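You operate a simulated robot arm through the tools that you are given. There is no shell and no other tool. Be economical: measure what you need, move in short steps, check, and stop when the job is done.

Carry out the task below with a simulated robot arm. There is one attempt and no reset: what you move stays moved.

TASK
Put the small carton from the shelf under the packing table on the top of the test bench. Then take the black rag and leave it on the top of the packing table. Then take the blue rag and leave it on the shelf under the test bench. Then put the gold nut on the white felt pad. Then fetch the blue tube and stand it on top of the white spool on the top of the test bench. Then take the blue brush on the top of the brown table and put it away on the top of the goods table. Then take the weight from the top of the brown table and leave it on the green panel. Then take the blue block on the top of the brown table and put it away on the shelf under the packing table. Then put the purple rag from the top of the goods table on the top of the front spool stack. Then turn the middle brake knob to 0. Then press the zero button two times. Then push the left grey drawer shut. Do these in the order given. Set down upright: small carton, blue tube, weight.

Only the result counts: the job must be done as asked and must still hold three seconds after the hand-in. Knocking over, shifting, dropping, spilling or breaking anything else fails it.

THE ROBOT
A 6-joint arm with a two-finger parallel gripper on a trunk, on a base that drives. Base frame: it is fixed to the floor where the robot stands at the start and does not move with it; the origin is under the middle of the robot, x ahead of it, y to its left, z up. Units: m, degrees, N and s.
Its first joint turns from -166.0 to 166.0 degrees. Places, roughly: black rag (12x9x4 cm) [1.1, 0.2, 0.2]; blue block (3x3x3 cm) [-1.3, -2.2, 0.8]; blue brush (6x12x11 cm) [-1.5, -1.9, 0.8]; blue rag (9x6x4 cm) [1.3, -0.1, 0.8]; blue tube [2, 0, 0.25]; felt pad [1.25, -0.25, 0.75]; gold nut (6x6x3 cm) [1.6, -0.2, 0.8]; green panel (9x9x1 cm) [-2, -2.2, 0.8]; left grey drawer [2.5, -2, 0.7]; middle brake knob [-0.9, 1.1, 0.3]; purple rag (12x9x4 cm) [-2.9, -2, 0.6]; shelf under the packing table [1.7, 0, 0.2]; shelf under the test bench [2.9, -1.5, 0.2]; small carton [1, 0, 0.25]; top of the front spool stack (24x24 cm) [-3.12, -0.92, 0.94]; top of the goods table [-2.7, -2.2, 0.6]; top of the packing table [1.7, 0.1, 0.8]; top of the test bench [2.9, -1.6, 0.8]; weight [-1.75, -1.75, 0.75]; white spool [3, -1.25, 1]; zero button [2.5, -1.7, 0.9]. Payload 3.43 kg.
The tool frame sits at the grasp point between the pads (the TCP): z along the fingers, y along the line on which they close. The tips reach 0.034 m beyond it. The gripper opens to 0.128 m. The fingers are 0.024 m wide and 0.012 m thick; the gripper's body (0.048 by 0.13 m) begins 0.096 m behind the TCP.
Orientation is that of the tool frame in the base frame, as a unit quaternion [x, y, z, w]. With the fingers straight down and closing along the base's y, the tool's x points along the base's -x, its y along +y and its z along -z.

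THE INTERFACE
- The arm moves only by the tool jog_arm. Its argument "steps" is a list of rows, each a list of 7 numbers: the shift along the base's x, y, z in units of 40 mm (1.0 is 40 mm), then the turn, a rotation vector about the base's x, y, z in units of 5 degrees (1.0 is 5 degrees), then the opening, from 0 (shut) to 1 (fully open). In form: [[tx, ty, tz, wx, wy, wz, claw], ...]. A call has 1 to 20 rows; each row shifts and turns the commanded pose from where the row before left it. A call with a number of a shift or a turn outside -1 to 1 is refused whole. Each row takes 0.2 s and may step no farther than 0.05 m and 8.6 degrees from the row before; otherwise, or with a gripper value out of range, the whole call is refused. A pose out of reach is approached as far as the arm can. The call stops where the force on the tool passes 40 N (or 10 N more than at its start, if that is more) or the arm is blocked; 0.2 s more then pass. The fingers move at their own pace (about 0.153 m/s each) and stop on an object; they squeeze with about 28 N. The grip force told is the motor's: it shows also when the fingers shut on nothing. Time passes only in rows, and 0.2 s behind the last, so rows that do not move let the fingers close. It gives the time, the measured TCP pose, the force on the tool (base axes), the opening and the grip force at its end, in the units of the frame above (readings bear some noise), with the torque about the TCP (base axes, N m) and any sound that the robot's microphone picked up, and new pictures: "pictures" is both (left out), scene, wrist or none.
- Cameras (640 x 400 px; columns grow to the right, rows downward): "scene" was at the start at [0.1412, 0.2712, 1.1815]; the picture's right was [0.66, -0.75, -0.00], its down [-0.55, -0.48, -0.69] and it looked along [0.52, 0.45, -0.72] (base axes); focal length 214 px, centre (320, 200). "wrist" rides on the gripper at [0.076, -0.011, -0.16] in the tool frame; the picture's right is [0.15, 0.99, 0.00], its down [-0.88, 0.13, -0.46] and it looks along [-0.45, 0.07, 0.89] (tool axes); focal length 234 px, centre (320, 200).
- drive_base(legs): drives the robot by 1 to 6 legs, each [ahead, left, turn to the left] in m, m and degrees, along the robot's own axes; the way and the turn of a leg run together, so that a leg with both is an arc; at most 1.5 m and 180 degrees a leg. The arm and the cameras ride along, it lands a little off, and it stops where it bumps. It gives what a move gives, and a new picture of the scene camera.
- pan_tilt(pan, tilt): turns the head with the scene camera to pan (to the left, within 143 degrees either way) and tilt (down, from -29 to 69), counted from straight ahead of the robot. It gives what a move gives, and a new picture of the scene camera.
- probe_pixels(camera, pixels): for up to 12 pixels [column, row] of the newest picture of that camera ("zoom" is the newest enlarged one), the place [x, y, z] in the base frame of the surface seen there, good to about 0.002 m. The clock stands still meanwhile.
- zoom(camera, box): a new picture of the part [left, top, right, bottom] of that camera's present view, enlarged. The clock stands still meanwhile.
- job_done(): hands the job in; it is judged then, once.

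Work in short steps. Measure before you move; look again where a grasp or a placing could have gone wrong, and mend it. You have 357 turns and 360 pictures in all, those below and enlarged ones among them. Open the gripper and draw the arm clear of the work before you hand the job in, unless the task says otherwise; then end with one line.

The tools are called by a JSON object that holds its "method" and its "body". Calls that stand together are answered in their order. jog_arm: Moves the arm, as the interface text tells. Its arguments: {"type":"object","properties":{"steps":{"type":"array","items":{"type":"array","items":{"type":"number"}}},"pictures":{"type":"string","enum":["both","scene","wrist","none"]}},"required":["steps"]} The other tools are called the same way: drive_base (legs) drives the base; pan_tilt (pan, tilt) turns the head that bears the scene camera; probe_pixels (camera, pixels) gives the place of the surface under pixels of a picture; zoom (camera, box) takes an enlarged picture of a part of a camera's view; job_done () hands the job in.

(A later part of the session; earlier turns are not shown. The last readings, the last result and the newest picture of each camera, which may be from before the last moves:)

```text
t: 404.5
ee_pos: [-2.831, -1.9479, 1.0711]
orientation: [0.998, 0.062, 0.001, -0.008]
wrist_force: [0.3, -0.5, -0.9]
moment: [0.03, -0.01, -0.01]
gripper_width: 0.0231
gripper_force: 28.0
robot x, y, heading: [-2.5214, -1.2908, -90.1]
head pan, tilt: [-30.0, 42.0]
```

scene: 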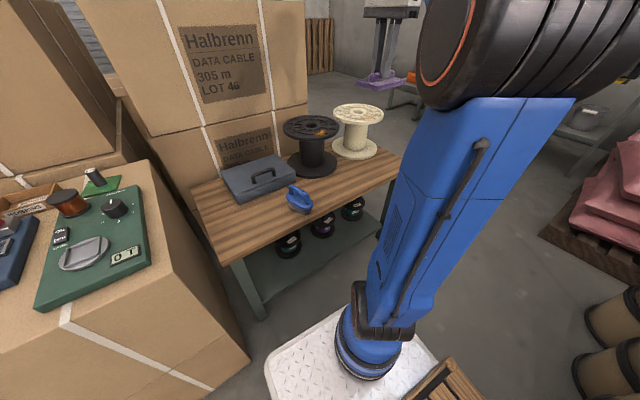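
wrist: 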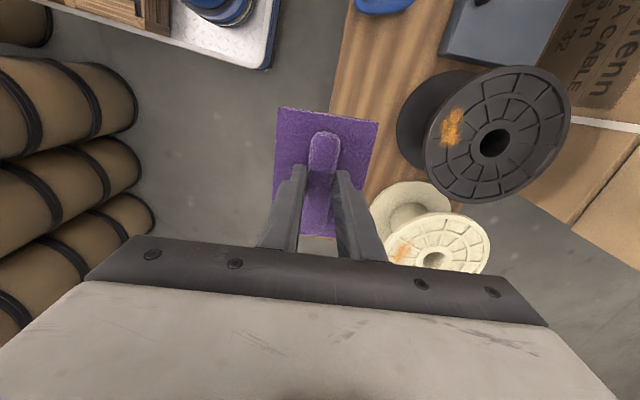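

Rag held. I move the base left and back, then turn to face −x toward the front spool stack.

{"method": "drive_base", "body": {"legs": [[0, 0.35, 0], [-0.12, 0, 0], [0, 0, -90]]}}

{"method": "pan_tilt", "body": {"pan": -15, "tilt": 35}}

```text
t: 411.4
ee_pos: [-2.8256, -0.85, 1.0707]
orientation: [0.746, -0.666, 0.005, -0.005]
wrist_force: [0.4, -0.2, -1.1]
moment: [0.01, 0.02, 0.0]
gripper_width: 0.0232
gripper_force: 28.1
robot x, y, heading: [-2.1666, -1.1666, 179.2]
head pan, tilt: [-30.0, 42.0]
```

scene: 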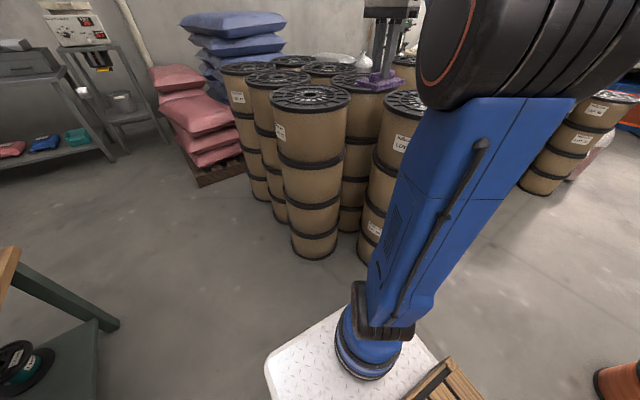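

```text
t: 412.2
ee_pos: [-2.8264, -0.8501, 1.071]
orientation: [0.746, -0.665, 0.006, -0.005]
wrist_force: [0.4, -0.9, -0.2]
moment: [0.03, 0.0, -0.02]
gripper_width: 0.0231
gripper_force: 28.2
robot x, y, heading: [-2.1685, -1.1687, 179.5]
head pan, tilt: [-15.0, 35.0]
```

scene: 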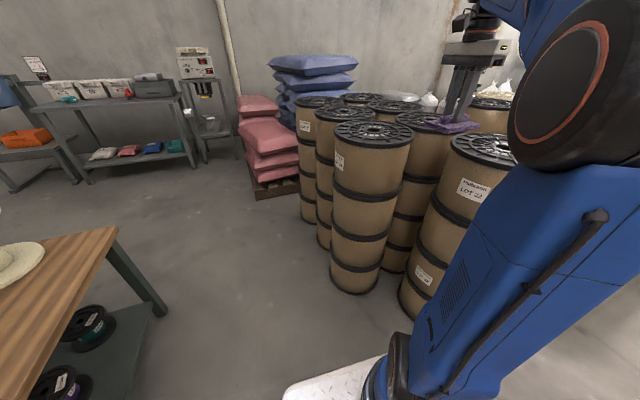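

I zoom on the front stack's top and probe its rim.

{"method": "zoom", "body": {"camera": "scene", "box": [320, 105, 430, 160]}}

{"method": "probe_pixels", "body": {"camera": "scene", "pixels": [[337, 131], [413, 133], [375, 146], [375, 123], [374, 133], [355, 135], [395, 135], [370, 142]]}}

```text
5.82 times, centred on (375, 132) of scene
```

zoom: 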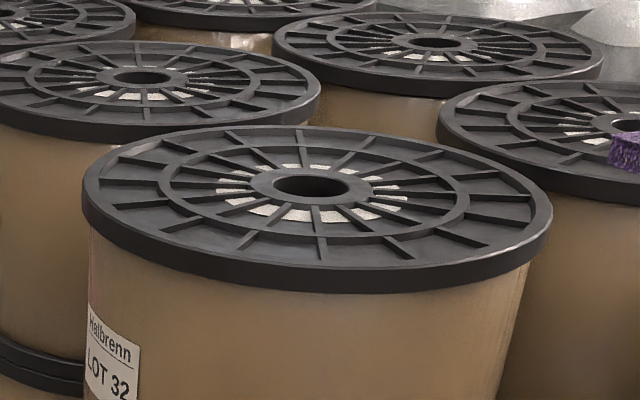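

```text
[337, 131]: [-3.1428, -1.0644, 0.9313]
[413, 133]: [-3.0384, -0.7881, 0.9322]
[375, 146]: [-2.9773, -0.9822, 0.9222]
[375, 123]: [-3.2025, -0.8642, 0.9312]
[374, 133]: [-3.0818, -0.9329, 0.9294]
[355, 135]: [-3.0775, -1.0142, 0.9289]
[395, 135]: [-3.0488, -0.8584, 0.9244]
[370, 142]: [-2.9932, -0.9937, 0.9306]
```

Stack top centre (−3.09, −0.925), z 0.931. I move above it and lower.

{"method": "jog_arm", "body": {"steps": [[-0.95, -0.27, 0, 0, 0, 0, 0.05], [-0.95, -0.27, 0, 0, 0, 0, 0.05], [-0.95, -0.27, 0, 0, 0, 0, 0.05], [-0.95, -0.27, 0, 0, 0, 0, 0.05], [-0.95, -0.27, 0, 0, 0, 0, 0.05], [-0.95, -0.27, 0, 0, 0, 0, 0.05], [-0.9, -0.26, -0.3, 0, 0, 0, 0.05], [0, 0, -1, 0, 0, 0, 0.05]]}}

```text
t: 414.0
ee_pos: [-3.0899, -0.9251, 1.02]
orientation: [0.745, -0.666, 0.006, -0.005]
wrist_force: [0.6, 0.5, -1.8]
moment: [-0.02, -0.01, -0.03]
gripper_width: 0.0228
gripper_force: 27.8
robot x, y, heading: [-2.1696, -1.1684, 179.4]
head pan, tilt: [-15.0, 35.0]
```

scene: 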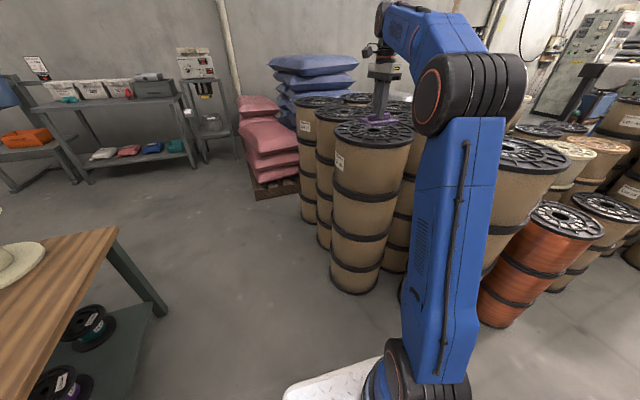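
wrist: 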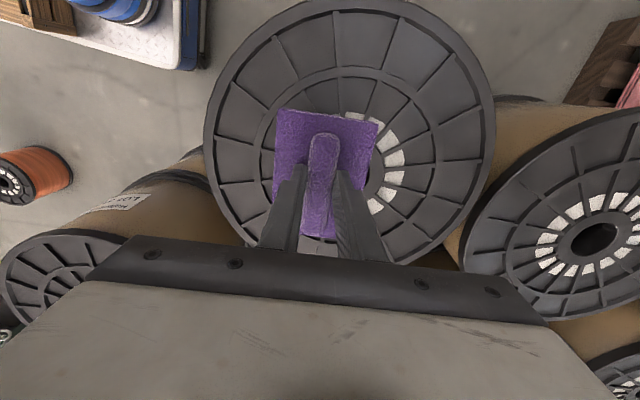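

Well placed over the top. I lower to contact.

{"method": "jog_arm", "body": {"steps": [[0, 0, -0.5, 0, 0, 0, 0.05], [0, 0, -0.25, 0, 0, 0, 0.05]], "pictures": "none"}}

{"method": "jog_arm", "body": {"steps": [[0, 0, -0.1, 0, 0, 0, 0.05]], "pictures": "none"}}

```text
t: 414.6
ee_pos: [-3.0902, -0.9252, 0.9899]
orientation: [0.745, -0.667, 0.005, -0.004]
wrist_force: [0.1, -0.8, 0.2]
moment: [-0.02, -0.01, 0.02]
gripper_width: 0.0229
gripper_force: 28.4
robot x, y, heading: [-2.1686, -1.1672, 179.0]
head pan, tilt: [-15.0, 35.0]
```

```text
t: 415.0
ee_pos: [-3.089, -0.9245, 0.984]
orientation: [0.746, -0.666, 0.005, -0.004]
wrist_force: [0.6, 0.6, 0.1]
moment: [0.02, -0.02, 0.04]
gripper_width: 0.0228
gripper_force: 28.0
robot x, y, heading: [-2.1695, -1.1681, 179.4]
head pan, tilt: [-15.0, 35.0]
```

{"method": "jog_arm", "body": {"steps": [[0, 0, -0.08, 0, 0, 0, 0.05]], "pictures": "none"}}

```text
t: 415.4
ee_pos: [-3.0889, -0.9263, 0.9832]
orientation: [0.746, -0.666, 0.004, -0.004]
wrist_force: [-3.8, 0.2, 13.5]
moment: [-0.05, 0.36, 0.0]
gripper_width: 0.0229
gripper_force: 27.0
robot x, y, heading: [-2.1733, -1.1662, 179.6]
head pan, tilt: [-15.0, 35.0]
```

Contact. I release and rise, then retract.

{"method": "jog_arm", "body": {"steps": [[0, 0, 0.03, 0, 0, 0, 0.3], [0, 0, 0, 0, 0, 0, 0.45], [0, 0, 0.5, 0, 0, 0, 0.45], [0, 0, 1, 0, 0, 0, 0.45], [0, 0, 1, 0, 0, 0, 0.45], [0.5, 0, 0.8, 0, 0, 0, 0.45], [0.9, 0, 0, 0, 0, 0, 0.45], [0.9, 0, 0, 0, 0, 0, 0.45], [0.9, 0, 0, 0, 0, 0, 0.45], [0.9, 0, 0, 0, 0, 0, 0.45]]}}

```text
t: 417.6
ee_pos: [-2.9262, -0.925, 1.1162]
orientation: [0.746, -0.666, 0.004, -0.005]
wrist_force: [-0.5, -0.2, 0.4]
moment: [-0.01, -0.07, 0.01]
gripper_width: 0.0577
gripper_force: 0.1
robot x, y, heading: [-2.1695, -1.1647, 179.5]
head pan, tilt: [-15.0, 35.0]
```

scene: 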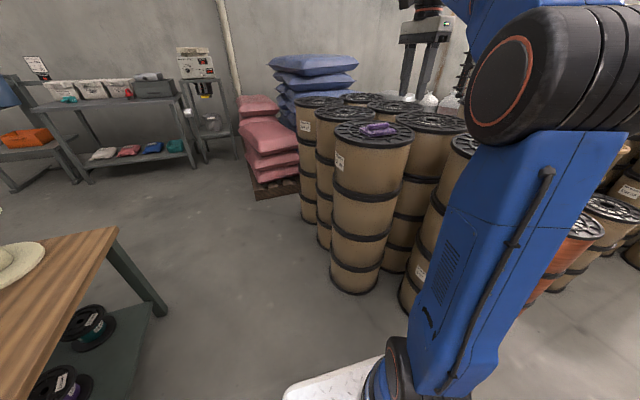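
wrist: 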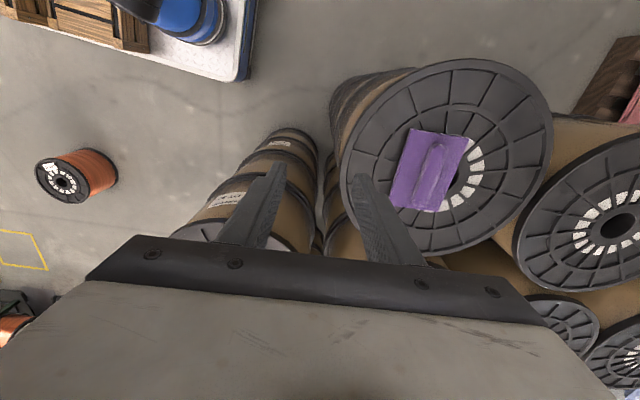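

Purple rag lies on the stack top. Next the brake knob: I back away east and turn to face +y toward the machine.

{"method": "drive_base", "body": {"legs": [[-1.3, 0, 0], [0, 0, -90], [0.5, 0, 0]]}}

{"method": "pan_tilt", "body": {"pan": 0, "tilt": 30}}

```text
t: 430.5
ee_pos: [-0.6869, 0.1031, 1.1167]
orientation: [-0.09, 0.996, -0.007, -0.001]
wrist_force: [-0.1, -1.2, 0.3]
moment: [-0.01, 0.01, -0.04]
gripper_width: 0.0577
gripper_force: 0.1
robot x, y, heading: [-0.8785, -0.6701, 93.2]
head pan, tilt: [-15.0, 35.0]
```

scene: 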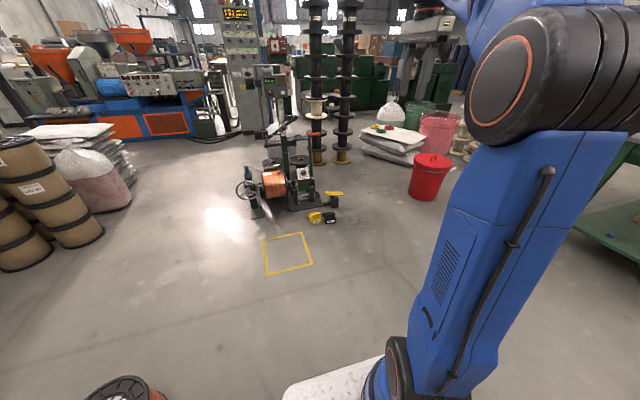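

```text
t: 431.2
ee_pos: [-0.6882, 0.1031, 1.1157]
orientation: [-0.09, 0.996, -0.007, 0.0]
wrist_force: [0.6, 0.2, -0.6]
moment: [-0.03, -0.03, 0.0]
gripper_width: 0.0575
gripper_force: 0.1
robot x, y, heading: [-0.8825, -0.6704, 93.2]
head pan, tilt: [0.0, 30.0]
```

scene: 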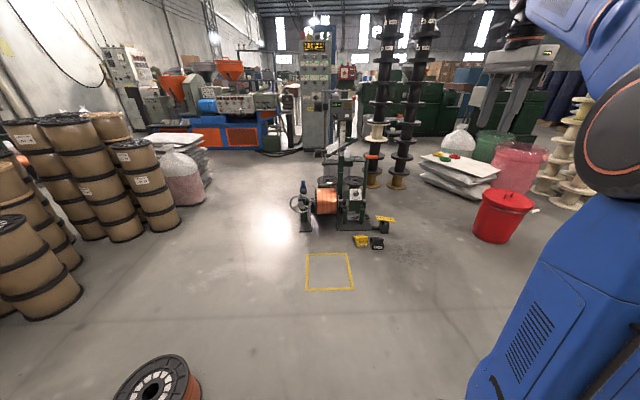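

I zoom on the machine to identify the knobs.

{"method": "zoom", "body": {"camera": "scene", "box": [270, 110, 430, 260]}}

{"method": "probe_pixels", "body": {"camera": "scene", "pixels": [[357, 190], [357, 200], [356, 212], [328, 200], [345, 165], [303, 200], [362, 240], [376, 243], [385, 220], [372, 157], [345, 110], [150, 390]]}}

```text
2.67 times, centred on (350, 185) of scene
```

zoom: 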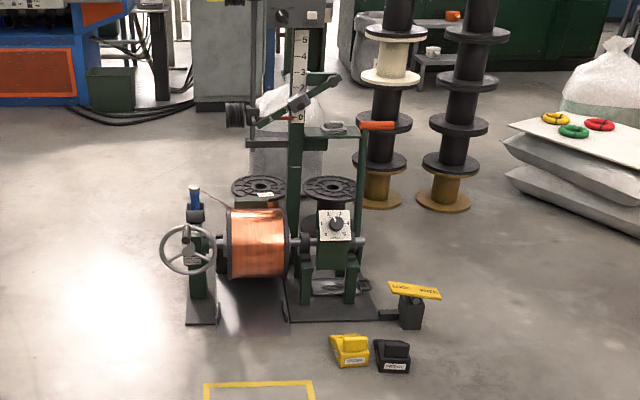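

```text
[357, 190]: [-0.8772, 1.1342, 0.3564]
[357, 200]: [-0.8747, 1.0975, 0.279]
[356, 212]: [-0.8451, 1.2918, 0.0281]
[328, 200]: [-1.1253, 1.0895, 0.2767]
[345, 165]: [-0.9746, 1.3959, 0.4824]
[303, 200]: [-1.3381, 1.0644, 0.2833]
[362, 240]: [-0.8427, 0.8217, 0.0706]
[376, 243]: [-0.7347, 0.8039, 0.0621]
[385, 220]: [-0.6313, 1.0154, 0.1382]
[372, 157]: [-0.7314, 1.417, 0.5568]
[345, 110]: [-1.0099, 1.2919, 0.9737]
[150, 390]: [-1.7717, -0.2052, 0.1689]
```

The dial with black knob is at about (−0.87, 1.11, 0.31). I zoom in for details.

{"method": "zoom", "body": {"camera": "scene", "box": [340, 180, 374, 210]}}

{"method": "probe_pixels", "body": {"camera": "zoom", "pixels": [[180, 130], [440, 140], [170, 330], [440, 340], [310, 230], [310, 210], [250, 330], [380, 330], [310, 140], [345, 200], [290, 250]]}}

```text
13.33 times, centred on (357, 195) of scene
```

zoom: 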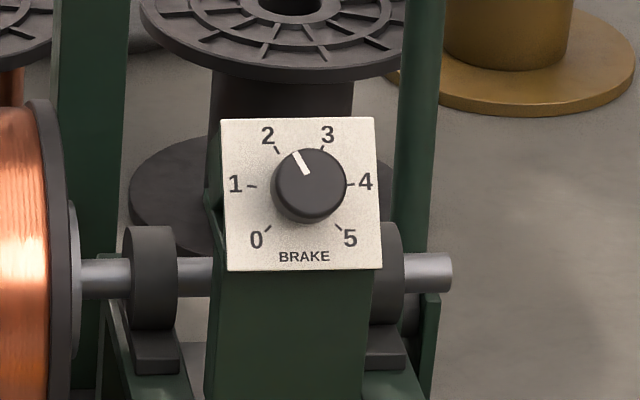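

```text
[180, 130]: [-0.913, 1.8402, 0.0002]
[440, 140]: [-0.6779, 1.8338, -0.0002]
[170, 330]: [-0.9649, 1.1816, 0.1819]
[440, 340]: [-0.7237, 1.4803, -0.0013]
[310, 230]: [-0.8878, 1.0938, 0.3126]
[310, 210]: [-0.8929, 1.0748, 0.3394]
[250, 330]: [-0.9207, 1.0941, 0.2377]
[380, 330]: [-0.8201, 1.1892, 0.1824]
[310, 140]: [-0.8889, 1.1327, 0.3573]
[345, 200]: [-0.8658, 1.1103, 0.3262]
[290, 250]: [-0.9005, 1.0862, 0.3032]
```

I probe the plate corners to get its plane and the knob's axis.

{"method": "probe_pixels", "body": {"camera": "zoom", "pixels": [[230, 126], [366, 126], [234, 262], [374, 260], [308, 175], [322, 190], [300, 200], [325, 205], [262, 205], [365, 210], [300, 165], [308, 220]]}}

```text
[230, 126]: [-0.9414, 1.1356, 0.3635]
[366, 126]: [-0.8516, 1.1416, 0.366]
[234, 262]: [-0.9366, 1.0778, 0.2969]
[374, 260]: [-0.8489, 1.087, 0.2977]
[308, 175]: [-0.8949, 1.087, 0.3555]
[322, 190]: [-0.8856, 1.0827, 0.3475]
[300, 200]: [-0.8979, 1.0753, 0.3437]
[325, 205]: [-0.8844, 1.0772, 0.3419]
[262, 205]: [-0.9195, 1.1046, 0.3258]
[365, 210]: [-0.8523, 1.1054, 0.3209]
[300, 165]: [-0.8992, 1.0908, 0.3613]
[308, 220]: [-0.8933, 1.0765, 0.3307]
```

Plate normal is (0.05, −0.77, 0.64); the pointer sits near 2.4 and "0" needs about 118° counter‑clockwise. Knob axis passes the plate centre (−0.895, 1.11, 0.331), knob ≈4 cm wide, 3.4 cm high. I drive closer, offset to the right.

{"method": "drive_base", "body": {"legs": [[0, -0.33, -3.2], [0.58, 0, 0]]}}

{"method": "pan_tilt", "body": {"pan": 15, "tilt": 40}}

```text
t: 436.4
ee_pos: [-0.3128, 0.6848, 1.1157]
orientation: [-0.063, 0.998, -0.007, -0.001]
wrist_force: [0.5, -0.1, -0.6]
moment: [0.0, 0.02, 0.01]
gripper_width: 0.0577
gripper_force: 0.0
robot x, y, heading: [-0.5476, -0.0788, 89.8]
head pan, tilt: [0.0, 30.0]
```

scene: 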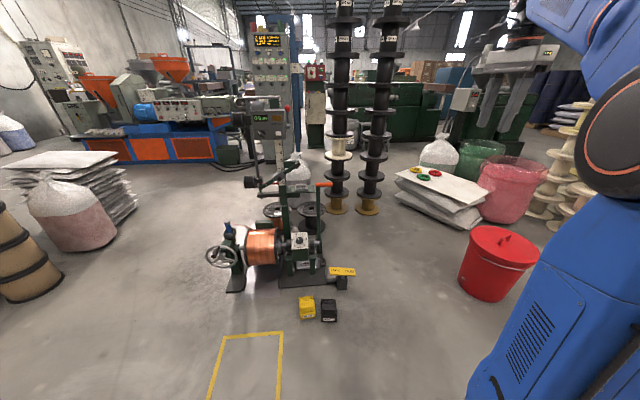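

```text
t: 437.1
ee_pos: [-0.314, 0.6848, 1.1174]
orientation: [-0.063, 0.998, -0.007, -0.001]
wrist_force: [0.2, 0.4, 0.1]
moment: [0.03, -0.01, -0.04]
gripper_width: 0.0577
gripper_force: 0.0
robot x, y, heading: [-0.55, -0.0748, 90.1]
head pan, tilt: [15.0, 40.0]
```

scene: 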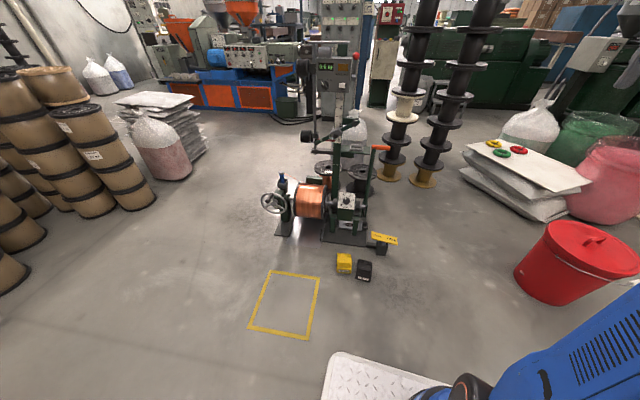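

I pitch the tool to the plate's approach direction while moving left and down in front of the machine.

{"method": "jog_arm", "body": {"steps": [[-0.9, 0, -0.4, 1, 0.07, 0, 0.5], [-0.9, 0, -0.4, 1, 0.07, 0, 0.5], [-0.9, 0, -0.4, 1, 0.07, 0, 0.5], [-0.9, 0, -0.4, 1, 0.07, 0, 0.5], [-0.9, 0, -0.4, 1, 0.07, 0, 0.5], [-0.9, 0, -0.4, 1, 0.07, 0, 0.5], [-0.9, 0, -0.4, 1, 0.07, 0, 0.5], [-0.9, 0, -0.4, 1, 0.07, 0, 0.5], [-0.9, 0, -0.4, 1, 0.07, 0, 0.5], [-0.9, 0, -0.4, 1, 0.07, 0, 0.5], [-0.7, 0, -0.9, 0, 0, 0, 0.5], [-0.7, 0, -0.9, 0, 0, 0, 0.5], [-0.7, 0, -0.9, 0, 0, 0, 0.5], [-0.7, 0, -0.9, 0, 0, 0, 0.5], [-0.3, 0, -0.9, 0, 0, 0, 0.5], [0, 0, -0.9, 0, 0, 0, 0.5]]}}

```text
t: 440.5
ee_pos: [-0.7846, 0.6965, 0.7804]
orientation: [-0.062, 0.911, 0.408, -0.003]
wrist_force: [0.4, -0.4, 0.0]
moment: [-0.01, 0.02, 0.02]
gripper_width: 0.064
gripper_force: 0.0
out of reach, approached as far as the arm can: row 15, 16
robot x, y, heading: [-0.5494, -0.0741, 90.0]
head pan, tilt: [15.0, 40.0]
```

scene: 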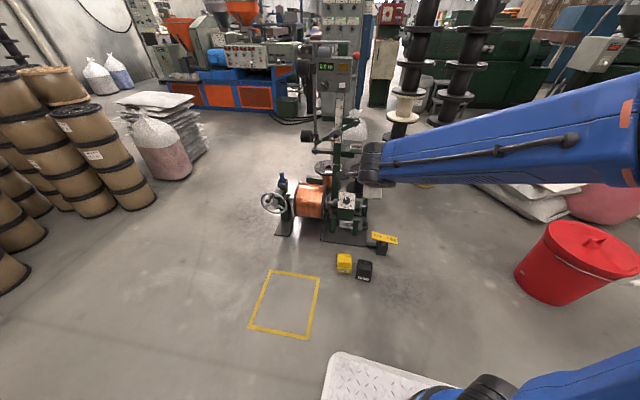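
wrist: 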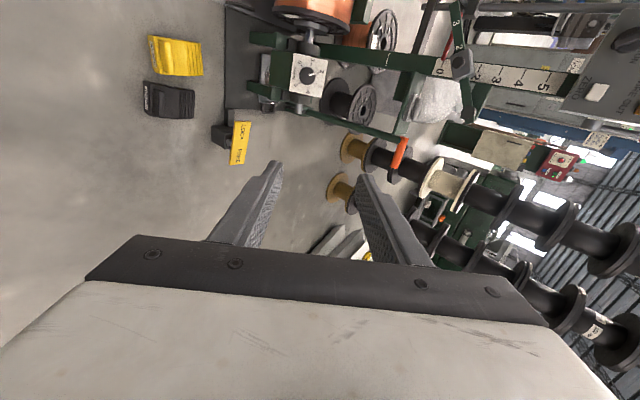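

Orientation matches the plate normal within 2°. I move along to a pre-grasp point 8 cm off the knob.

{"method": "jog_arm", "body": {"steps": [[-0.1, 0.8, -0.4, 0, 0, 0, 0.5], [-0.1, 0.8, -0.5, 0, 0, 0, 0.5], [-0.2, 0.7, -0.7, 0, 0, 0, 0.5], [-0.2, 0.7, -0.8, 0, 0, 0, 0.5], [-0.2, 0.7, -0.8, 0, 0, 0, 0.5], [-0.25, 0.65, -0.8, 0, 0, 0, 0.5], [-0.25, 0.65, -0.8, 0, 0, 0, 0.5], [-0.25, 0.65, -0.8, 0, 0, 0, 0.5], [-0.25, 0.65, -0.8, 0, 0, 0, 0.5]]}}

```text
t: 442.5
ee_pos: [-0.8496, 1.0074, 0.6618]
orientation: [-0.06, 0.91, 0.41, -0.003]
wrist_force: [1.2, -0.2, 1.4]
moment: [-0.03, 0.01, -0.01]
gripper_width: 0.0639
gripper_force: 0.0
out of reach, approached as far as the arm can: row 1, 2, 3, 4, 5, 6, 7, 8, 9
robot x, y, heading: [-0.5498, -0.0757, 89.9]
head pan, tilt: [15.0, 40.0]
```

scene: 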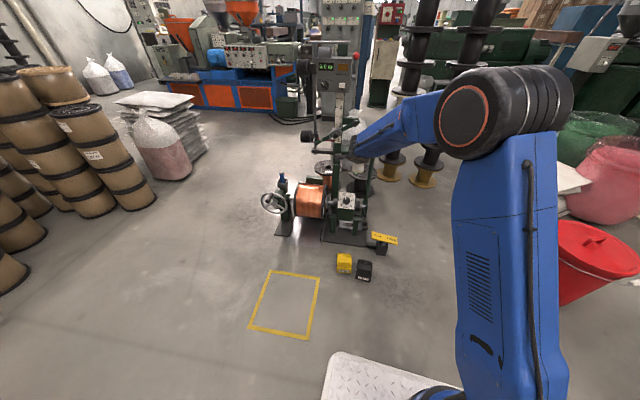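
wrist: 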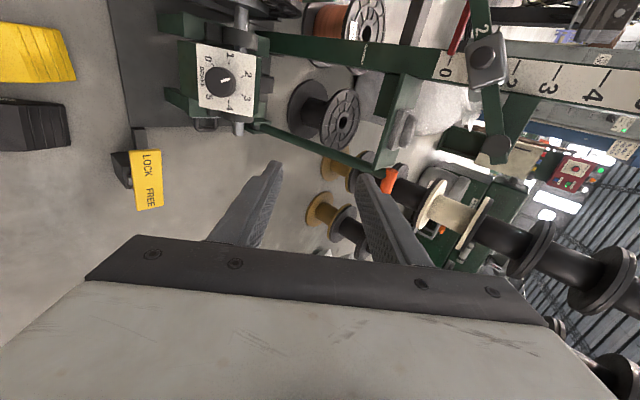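

It cannot get low with this roll, probably a wrist limit. I back off and roll the tool toward its standard attitude.

{"method": "jog_arm", "body": {"steps": [[0.2, -0.8, 0.3, 0, 0, 0, 0.5], [0.2, -0.8, 0.3, 0, 0, 0, 0.5], [0.2, -0.8, 0, 0, 0, 0, 0.5], [0, 0, 0, 0.053, -0.766, 0.64, 0.5], [0, 0, 0, 0.053, -0.766, 0.64, 0.5], [0, 0, 0, 0.053, -0.766, 0.64, 0.5], [0, 0, 0, 0.053, -0.766, 0.64, 0.5], [0, 0, 0, 0.053, -0.766, 0.64, 0.5], [0, 0, 0, 0.053, -0.766, 0.64, 0.5], [0, 0, 0, 0.053, -0.766, 0.64, 0.5], [0, 0, 0, 0.053, -0.766, 0.64, 0.5], [0, 0, 0, 0.053, -0.766, 0.64, 0.5], [0, 0, 0, 0.053, -0.766, 0.64, 0.5], [0, 0, 0, 0.053, -0.766, 0.64, 0.5], [0, 0, 0, 0.053, -0.766, 0.64, 0.5], [0, 0, 0, 0.053, -0.766, 0.64, 0.5], [0, 0, 0, 0.053, -0.766, 0.64, 0.5], [0, 0, 0, 0.053, -0.766, 0.64, 0.5], [0, 0, 0, 0.053, -0.766, 0.64, 0.5]], "pictures": "wrist"}}

```text
t: 446.5
ee_pos: [-0.8228, 0.9264, 0.7117]
orientation: [-0.623, 0.658, 0.322, 0.274]
wrist_force: [-0.3, -0.5, -0.9]
moment: [-0.04, 0.01, 0.02]
gripper_width: 0.0637
gripper_force: 0.0
out of reach, approached as far as the arm can: row 1, 2, 3
robot x, y, heading: [-0.549, -0.0768, 89.9]
head pan, tilt: [15.0, 40.0]
```

wrist: 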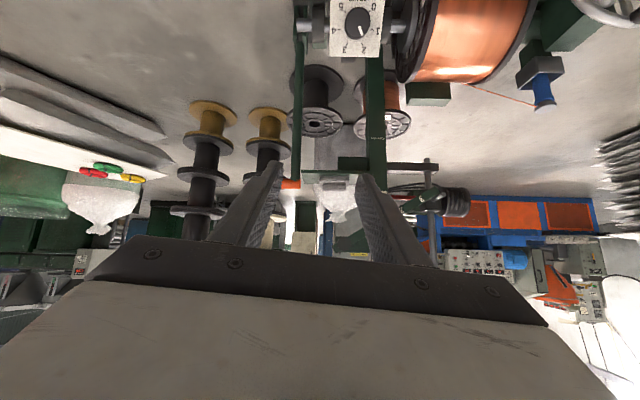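

Roll done. I try lowering now.

{"method": "jog_arm", "body": {"steps": [[-0.2, 0.0, -0.95, 0, 0, 0, 0.5], [-0.2, 0.0, -0.95, 0, 0, 0, 0.5], [-0.2, 0.1, -0.95, 0, 0, 0, 0.5], [-0.2, 0.2, -0.95, 0, 0, 0, 0.5], [-0.2, 0.3, -0.95, 0, 0, 0, 0.5], [-0.2, 0.3, -0.95, 0, 0, 0, 0.5], [-0.2, 0.3, -0.95, 0, 0, 0, 0.5]]}}

```text
t: 448.1
ee_pos: [-0.877, 0.9742, 0.4456]
orientation: [-0.623, 0.658, 0.322, 0.275]
wrist_force: [0.0, 1.0, 1.3]
moment: [-0.05, 0.0, 0.01]
gripper_width: 0.064
gripper_force: 0.1
robot x, y, heading: [-0.5508, -0.0767, 90.1]
head pan, tilt: [15.0, 40.0]
```

scene: 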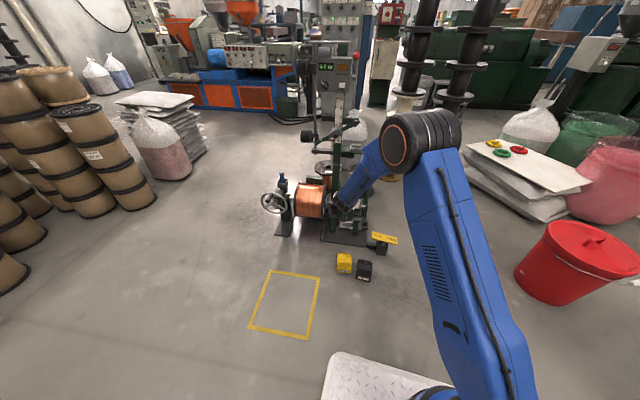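
wrist: 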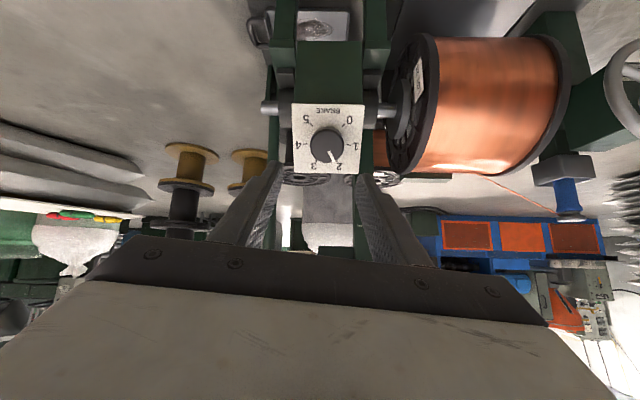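

Now reachable. The dial shows well; I zoom and probe for fine alignment.

{"method": "zoom", "body": {"camera": "wrist", "box": [285, 95, 375, 180]}}

{"method": "probe_pixels", "body": {"camera": "zoom", "pixels": [[60, 75], [560, 75], [65, 520], [530, 520], [300, 365], [250, 330], [350, 330], [300, 300], [300, 420], [205, 365], [395, 365]]}}

```text
4.71 times, centred on (330, 138) of wrist
```

zoom: 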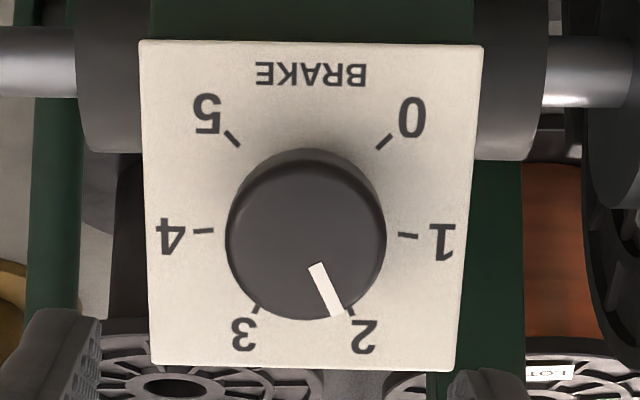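

```text
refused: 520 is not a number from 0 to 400
```

{"method": "probe_pixels", "body": {"camera": "zoom", "pixels": [[145, 48], [475, 50], [160, 360], [450, 365], [305, 235], [260, 215], [350, 215], [305, 190], [305, 300], [240, 240], [372, 240]]}}

```text
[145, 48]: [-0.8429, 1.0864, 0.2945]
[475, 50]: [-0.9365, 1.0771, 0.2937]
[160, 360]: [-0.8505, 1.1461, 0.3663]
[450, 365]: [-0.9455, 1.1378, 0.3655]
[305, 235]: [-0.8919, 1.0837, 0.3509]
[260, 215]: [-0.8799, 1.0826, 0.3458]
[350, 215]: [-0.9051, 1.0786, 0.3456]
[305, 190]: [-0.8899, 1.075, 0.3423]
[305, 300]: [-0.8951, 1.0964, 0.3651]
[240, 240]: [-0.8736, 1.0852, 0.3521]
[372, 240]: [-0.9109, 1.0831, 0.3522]
```

Knob axis and tool axis agree. I test the available roll range in the air at the pre-grasp point (8 cm off).

{"method": "jog_arm", "body": {"steps": [[-0.26, 0.9, -0.9, 0, 0, 0, 0.5], [0, 0.2, -0.1, 0.053, -0.766, 0.64, 0.5], [0, 0, 0, 0.053, -0.766, 0.64, 0.5], [0, 0, 0, 0.053, -0.766, 0.64, 0.5], [0, 0, 0, 0.053, -0.766, 0.64, 0.5], [0, 0, 0, 0.053, -0.766, 0.64, 0.5], [0, 0, 0, 0.053, -0.766, 0.64, 0.5], [0, 0, 0, 0.053, -0.766, 0.64, 0.5], [0, 0, 0, 0.053, -0.766, 0.64, 0.5], [0, 0, 0, 0.053, -0.766, 0.64, 0.5], [0, 0, 0, 0.053, -0.766, 0.64, 0.5], [0, 0, 0, 0.053, -0.766, 0.64, 0.5], [0, 0, 0, 0.053, -0.766, 0.64, 0.5]], "pictures": "wrist"}}

```text
refused: row 1 steps farther than a row can; nothing moved
```

{"method": "jog_arm", "body": {"steps": [[-0.13, 0.55, -0.5, 0, 0, 0, 0.5], [-0.13, 0.55, -0.5, 0.053, -0.766, 0.64, 0.5], [0, 0, 0, 0.053, -0.766, 0.64, 0.5], [0, 0, 0, 0.053, -0.766, 0.64, 0.5], [0, 0, 0, 0.053, -0.766, 0.64, 0.5], [0, 0, 0, 0.053, -0.766, 0.64, 0.5], [0, 0, 0, 0.053, -0.766, 0.64, 0.5], [0, 0, 0, 0.053, -0.766, 0.64, 0.5], [0, 0, 0, 0.053, -0.766, 0.64, 0.5], [0, 0, 0, 0.053, -0.766, 0.64, 0.5], [0, 0, 0, 0.053, -0.766, 0.64, 0.5], [0, 0, 0, 0.053, -0.766, 0.64, 0.5], [0, 0, 0, 0.053, -0.766, 0.64, 0.5]], "pictures": "wrist"}}

```text
t: 450.9
ee_pos: [-0.8905, 1.0193, 0.4061]
orientation: [0.866, -0.257, -0.145, -0.404]
wrist_force: [0.4, 0.2, -0.6]
moment: [-0.01, 0.01, 0.0]
gripper_width: 0.0639
gripper_force: 0.1
robot x, y, heading: [-0.55, -0.0736, 90.1]
head pan, tilt: [15.0, 40.0]
```

wrist: 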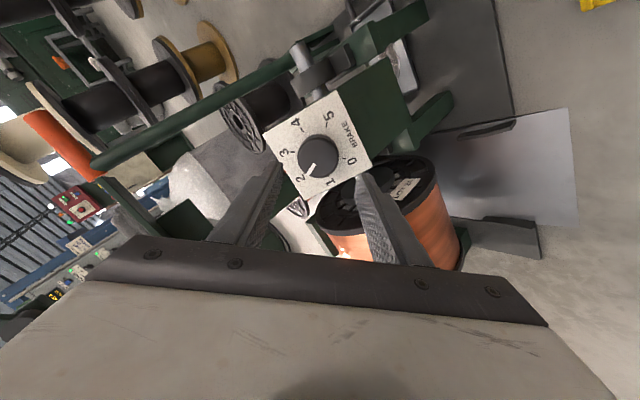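

+60° is fine. I test 40° more.

{"method": "jog_arm", "body": {"steps": [[0, 0, 0, 0.053, -0.766, 0.64, 0.5], [0, 0, 0, 0.053, -0.766, 0.64, 0.5], [0, 0, 0, 0.053, -0.766, 0.64, 0.5], [0, 0, 0, 0.053, -0.766, 0.64, 0.5], [0, 0, 0, 0.053, -0.766, 0.64, 0.5], [0, 0, 0, 0.053, -0.766, 0.64, 0.5], [0, 0, 0, 0.053, -0.766, 0.64, 0.5], [0, 0, 0, 0.053, -0.766, 0.64, 0.5]], "pictures": "none"}}

```text
t: 452.7
ee_pos: [-0.8898, 1.0193, 0.405]
orientation: [0.901, 0.056, -0.003, -0.431]
wrist_force: [-0.1, -0.7, -0.7]
moment: [0.01, -0.02, -0.02]
gripper_width: 0.0641
gripper_force: 0.0
robot x, y, heading: [-0.5491, -0.0771, 90.2]
head pan, tilt: [15.0, 40.0]
```

Up to roll 106° works. I roll back to about −5° and look before approaching.

{"method": "jog_arm", "body": {"steps": [[0, 0, 0, -0.069, 1, -0.835, 0.5], [0, 0, 0, -0.069, 1, -0.835, 0.5], [0, 0, 0, -0.069, 1, -0.835, 0.5], [0, 0, 0, -0.069, 1, -0.835, 0.5], [0, 0, 0, -0.069, 1, -0.835, 0.5], [0, 0, 0, -0.069, 1, -0.835, 0.5], [0, 0, 0, -0.069, 1, -0.835, 0.5], [0, 0, 0, -0.069, 1, -0.835, 0.5], [0, 0, 0, -0.069, 1, -0.835, 0.5], [0, 0, 0, -0.069, 1, -0.835, 0.5], [0, 0, 0, -0.069, 1, -0.835, 0.5], [0, 0, 0, -0.069, 1, -0.835, 0.5], [0, 0, 0, -0.069, 1, -0.835, 0.5], [0, 0, 0, -0.069, 1, -0.835, 0.5], [0, 0, 0, -0.069, 1, -0.835, 0.5], [0, 0, 0, -0.069, 1, -0.835, 0.5], [0, 0, 0, -0.069, 1, -0.835, 0.5]], "pictures": "wrist"}}

{"method": "zoom", "body": {"camera": "wrist", "box": [240, 80, 400, 200]}}

```text
t: 456.3
ee_pos: [-0.8897, 1.0187, 0.4049]
orientation: [-0.557, 0.715, 0.346, 0.241]
wrist_force: [0.4, 0.1, -1.1]
moment: [-0.02, 0.02, -0.01]
gripper_width: 0.064
gripper_force: 0.1
robot x, y, heading: [-0.5521, -0.077, 90.0]
head pan, tilt: [15.0, 40.0]
```

wrist: 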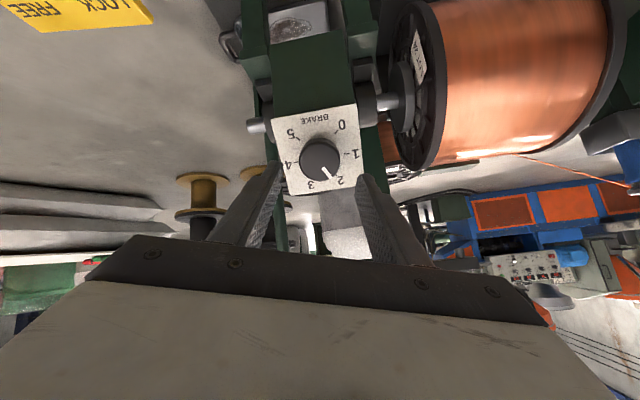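

```text
3.33 times, centred on (320, 140) of wrist
```

zoom: 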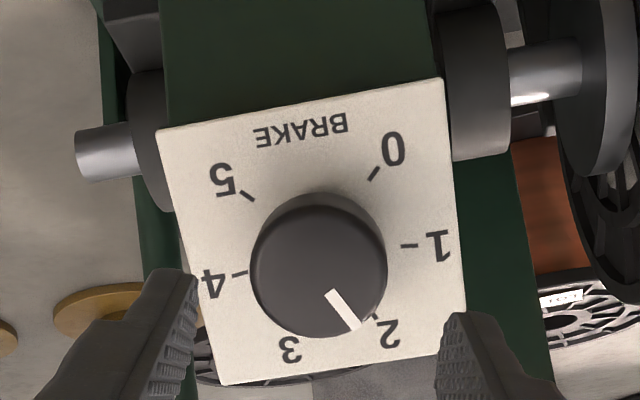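

Pointer is at 2. I approach straight along the axis and close on the knob.

{"method": "jog_arm", "body": {"steps": [[-0.02, 0.5, -0.4, 0, 0, 0, 0.5], [-0.02, 0.5, -0.4, 0, 0, 0, 0.5], [-0.02, 0.5, -0.4, 0, 0, 0, 0.5]], "pictures": "wrist"}}

{"method": "zoom", "body": {"camera": "wrist", "box": [240, 80, 400, 200]}}

```text
t: 457.1
ee_pos: [-0.8926, 1.0794, 0.3583]
orientation: [-0.558, 0.714, 0.347, 0.241]
wrist_force: [0.1, -0.9, -0.2]
moment: [-0.02, -0.01, 0.0]
gripper_width: 0.0641
gripper_force: 0.1
robot x, y, heading: [-0.5502, -0.0759, 90.0]
head pan, tilt: [15.0, 40.0]
```

wrist: 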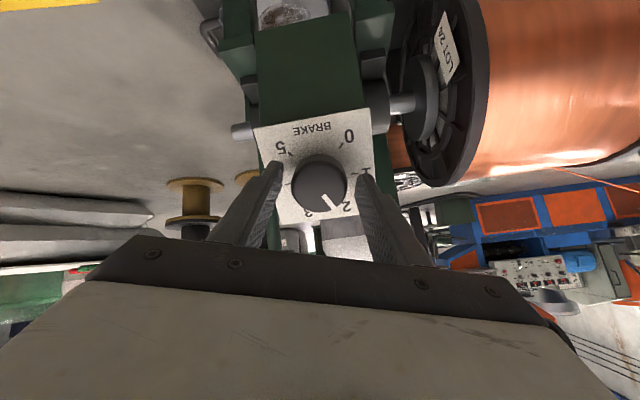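

```text
3.33 times, centred on (320, 140) of wrist
```

zoom: 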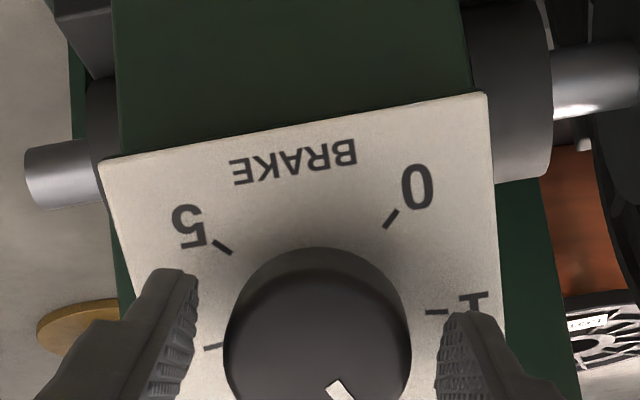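

Fingers straddle the knob. I close.

{"method": "jog_arm", "body": {"steps": [[0, 0.04, -0.03, 0, 0, 0, 0.5], [0, 0, 0, 0, 0, 0, 0.2], [0, 0, 0, 0, 0, 0, 0.15], [0, 0, 0, 0, 0, 0, 0.15]], "pictures": "none"}}

```text
t: 458.1
ee_pos: [-0.8927, 1.0804, 0.3574]
orientation: [-0.558, 0.714, 0.347, 0.243]
wrist_force: [-4.5, 2.3, -2.0]
moment: [-0.05, 0.1, 0.09]
gripper_width: 0.0451
gripper_force: 44.6
robot x, y, heading: [-0.5469, -0.0768, 90.1]
head pan, tilt: [15.0, 40.0]
```

Gripped. I turn 33° counter-clockwise and check forces.

{"method": "jog_arm", "body": {"steps": [[0, 0, 0, 0.069, -1, 0.835, 0.15], [0, 0, 0, 0.069, -1, 0.835, 0.15], [0, 0, 0, 0.069, -1, 0.835, 0.15], [0, 0, 0, 0.069, -1, 0.835, 0.15], [0, 0, 0, 0.069, -1, 0.835, 0.15]], "pictures": "wrist"}}

{"method": "zoom", "body": {"camera": "wrist", "box": [240, 80, 400, 220]}}

```text
t: 459.3
ee_pos: [-0.8923, 1.08, 0.3567]
orientation: [0.735, -0.528, -0.266, -0.333]
wrist_force: [-6.2, 4.2, -0.6]
moment: [0.48, 0.07, 0.04]
gripper_width: 0.0452
gripper_force: 45.0
robot x, y, heading: [-0.5473, -0.074, 90.1]
head pan, tilt: [15.0, 40.0]
```

wrist: 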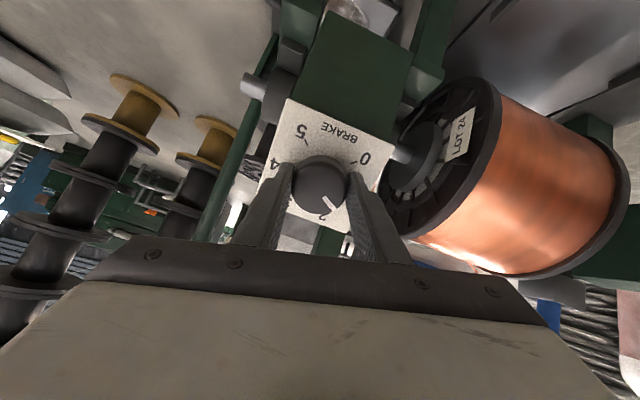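

```text
2.86 times, centred on (320, 150) of wrist
```

zoom: 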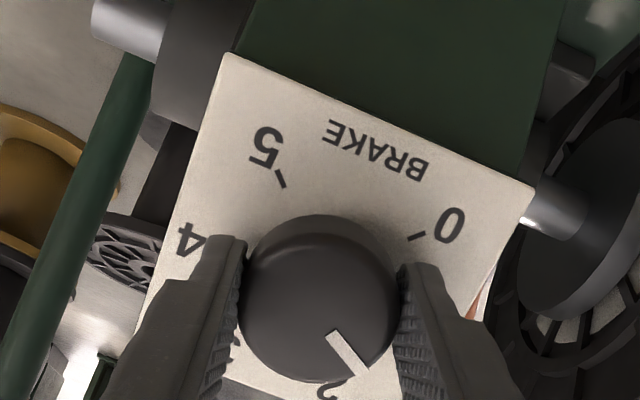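

The knob turns with the gripper (pointer now between 2 and 1). I continue to ~105° total.

{"method": "jog_arm", "body": {"steps": [[0, 0, 0, 0.069, -1, 0.835, 0.15], [0, 0, 0, 0.069, -1, 0.835, 0.15], [0, 0, 0, 0.069, -1, 0.835, 0.15], [0, 0, 0, 0.069, -1, 0.835, 0.15], [0, 0, 0, 0.069, -1, 0.835, 0.15], [0, 0, 0, 0.069, -1, 0.835, 0.15], [0, 0, 0, 0.069, -1, 0.835, 0.15], [0, 0, 0, 0.069, -1, 0.835, 0.15], [0, 0, 0, 0.069, -1, 0.835, 0.15], [0, 0, 0, 0.069, -1, 0.835, 0.15], [0, 0, 0, 0.069, -1, 0.835, 0.15]], "pictures": "wrist"}}

{"method": "zoom", "body": {"camera": "wrist", "box": [240, 80, 400, 220]}}

```text
t: 461.7
ee_pos: [-0.8927, 1.0814, 0.3568]
orientation: [0.902, 0.005, -0.026, -0.431]
wrist_force: [13.2, -18.9, 11.7]
moment: [0.13, -0.08, -0.13]
gripper_width: 0.0452
gripper_force: 45.1
robot x, y, heading: [-0.5467, -0.0783, 90.2]
head pan, tilt: [15.0, 40.0]
```

wrist: 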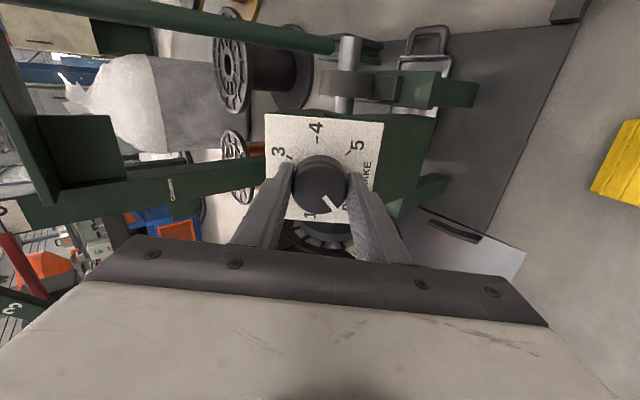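

```text
2.86 times, centred on (320, 150) of wrist
```

zoom: 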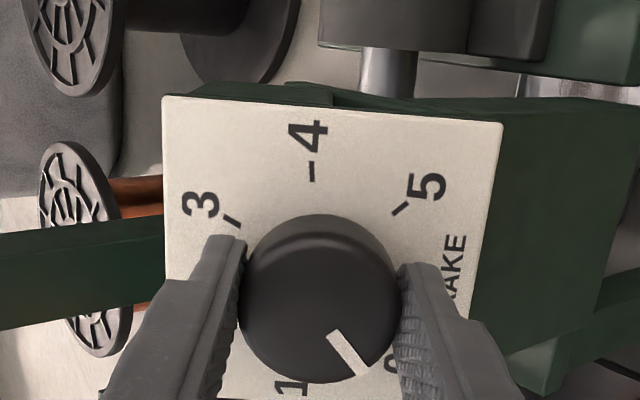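

Pointer is close to 0. I open and back off along the axis to read it.

{"method": "jog_arm", "body": {"steps": [[0, 0, 0, 0, 0, 0, 0.4], [0, 0, 0, 0, 0, 0, 0.5], [0.02, -0.5, 0.4, 0, 0, 0, 0.5], [0.02, -0.5, 0.4, 0, 0, 0, 0.5], [0.02, -0.5, 0.4, 0, 0, 0, 0.5]], "pictures": "wrist"}}

{"method": "zoom", "body": {"camera": "wrist", "box": [240, 80, 400, 200]}}

{"method": "zoom", "body": {"camera": "scene", "box": [325, 180, 369, 220]}}

```text
t: 462.9
ee_pos: [-0.8906, 1.0201, 0.4042]
orientation: [0.903, 0.005, -0.026, -0.429]
wrist_force: [0.8, -0.4, 0.1]
moment: [0.05, 0.02, 0.0]
gripper_width: 0.0641
gripper_force: 0.0
robot x, y, heading: [-0.5459, -0.0785, 89.8]
head pan, tilt: [15.0, 40.0]
```

wrist: 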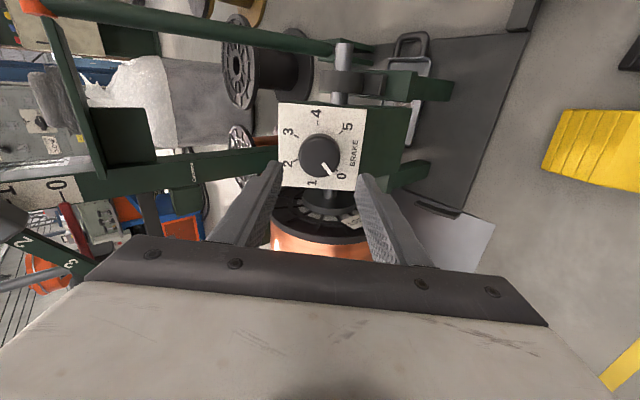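

```text
3.33 times, centred on (320, 140) of wrist
```

zoom: 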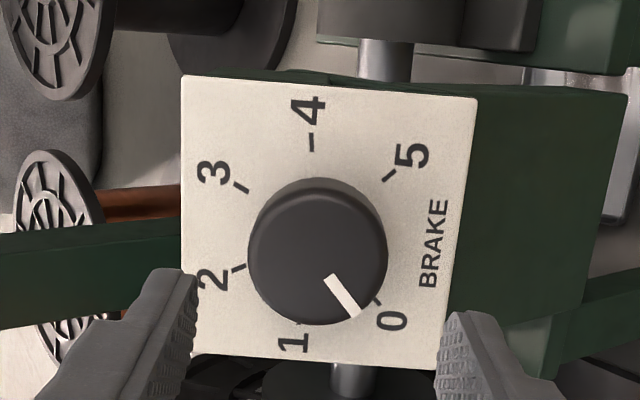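

```text
10.00 times, centred on (347, 200) of scene
```

zoom: 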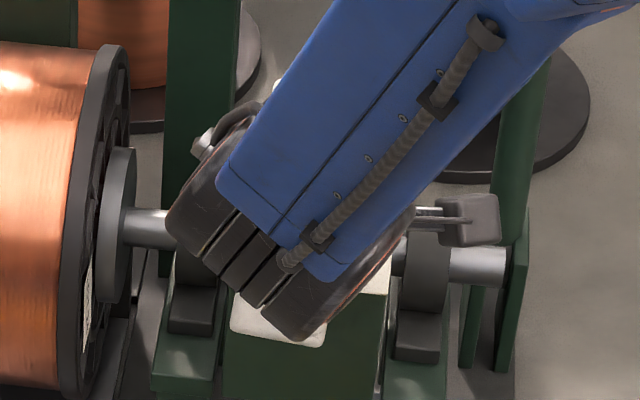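

The pointer is ~9° short of the 0 tick. I roll back 26°, re-grip and turn about 9° more.

{"method": "jog_arm", "body": {"steps": [[0, 0, 0, -0.069, 1, -0.835, 0.5], [0, 0, 0, -0.069, 1, -0.835, 0.5], [0, 0, 0, -0.069, 1, -0.835, 0.5], [0, 0, 0, -0.069, 1, -0.835, 0.5], [-0.02, 0.5, -0.4, 0, 0, 0, 0.5], [-0.02, 0.5, -0.4, 0, 0, 0, 0.5], [-0.02, 0.5, -0.4, 0, 0, 0, 0.5], [0, 0.03, -0.02, 0, 0, 0, 0.5], [0, 0, 0, 0, 0, 0, 0.2], [0, 0, 0, 0, 0, 0, 0.15], [0, 0, 0, 0, 0, 0, 0.15]], "pictures": "wrist"}}

{"method": "jog_arm", "body": {"steps": [[0, 0, 0, 0.069, -1, 0.835, 0.15], [0, 0, 0, 0.03, -0.45, 0.37, 0.15]], "pictures": "none"}}

{"method": "jog_arm", "body": {"steps": [[0, 0, 0, 0, 0, 0, 0.4], [0, 0, 0, 0, 0, 0, 0.5], [0.02, -0.5, 0.4, 0, 0, 0, 0.5], [0.02, -0.5, 0.4, 0, 0, 0, 0.5], [0.02, -0.5, 0.4, 0, 0, 0, 0.5]], "pictures": "wrist"}}

{"method": "zoom", "body": {"camera": "wrist", "box": [240, 80, 400, 200]}}

```text
t: 465.3
ee_pos: [-0.8926, 1.0809, 0.3572]
orientation: [0.881, -0.2, -0.12, -0.412]
wrist_force: [-0.2, 12.3, 0.2]
moment: [0.33, -0.01, -0.07]
gripper_width: 0.0456
gripper_force: 44.8
robot x, y, heading: [-0.5477, -0.0748, 90.0]
head pan, tilt: [15.0, 40.0]
```

wrist: 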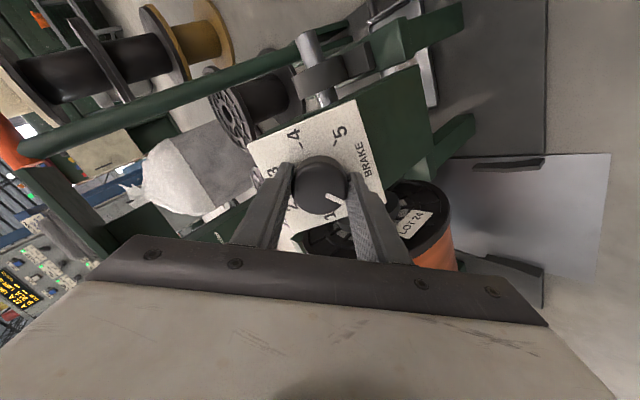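

```text
t: 465.9
ee_pos: [-0.8909, 1.082, 0.3552]
orientation: [0.893, -0.127, -0.086, -0.422]
wrist_force: [7.6, 1.7, 10.0]
moment: [0.14, 0.13, -0.72]
gripper_width: 0.0453
gripper_force: 45.2
robot x, y, heading: [-0.5459, -0.077, 90.0]
head pan, tilt: [15.0, 40.0]
```

```text
t: 467.1
ee_pos: [-0.8894, 1.0213, 0.4018]
orientation: [0.894, -0.128, -0.086, -0.421]
wrist_force: [0.6, -0.6, -1.4]
moment: [-0.03, 0.02, 0.02]
gripper_width: 0.064
gripper_force: 0.1
robot x, y, heading: [-0.5473, -0.0801, 89.9]
head pan, tilt: [15.0, 40.0]
```

wrist: 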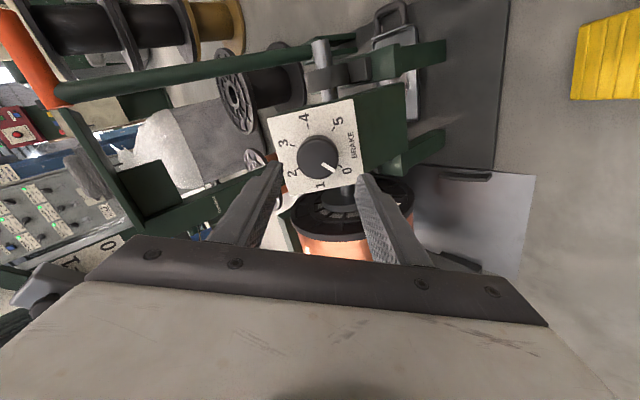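

```text
3.33 times, centred on (320, 140) of wrist
```

zoom: 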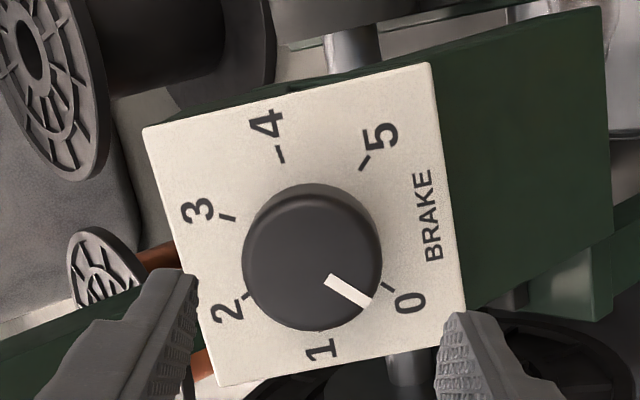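

I zoom tighter to compare the pointer with the 0 tick.

{"method": "zoom", "body": {"camera": "wrist", "box": [290, 115, 354, 175]}}

```text
6.67 times, centred on (322, 145) of wrist
```

zoom: 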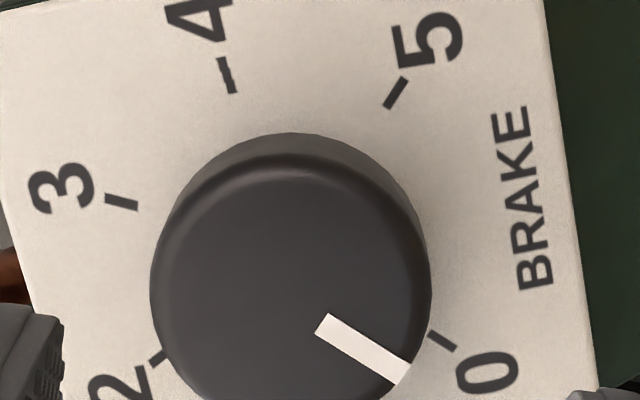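

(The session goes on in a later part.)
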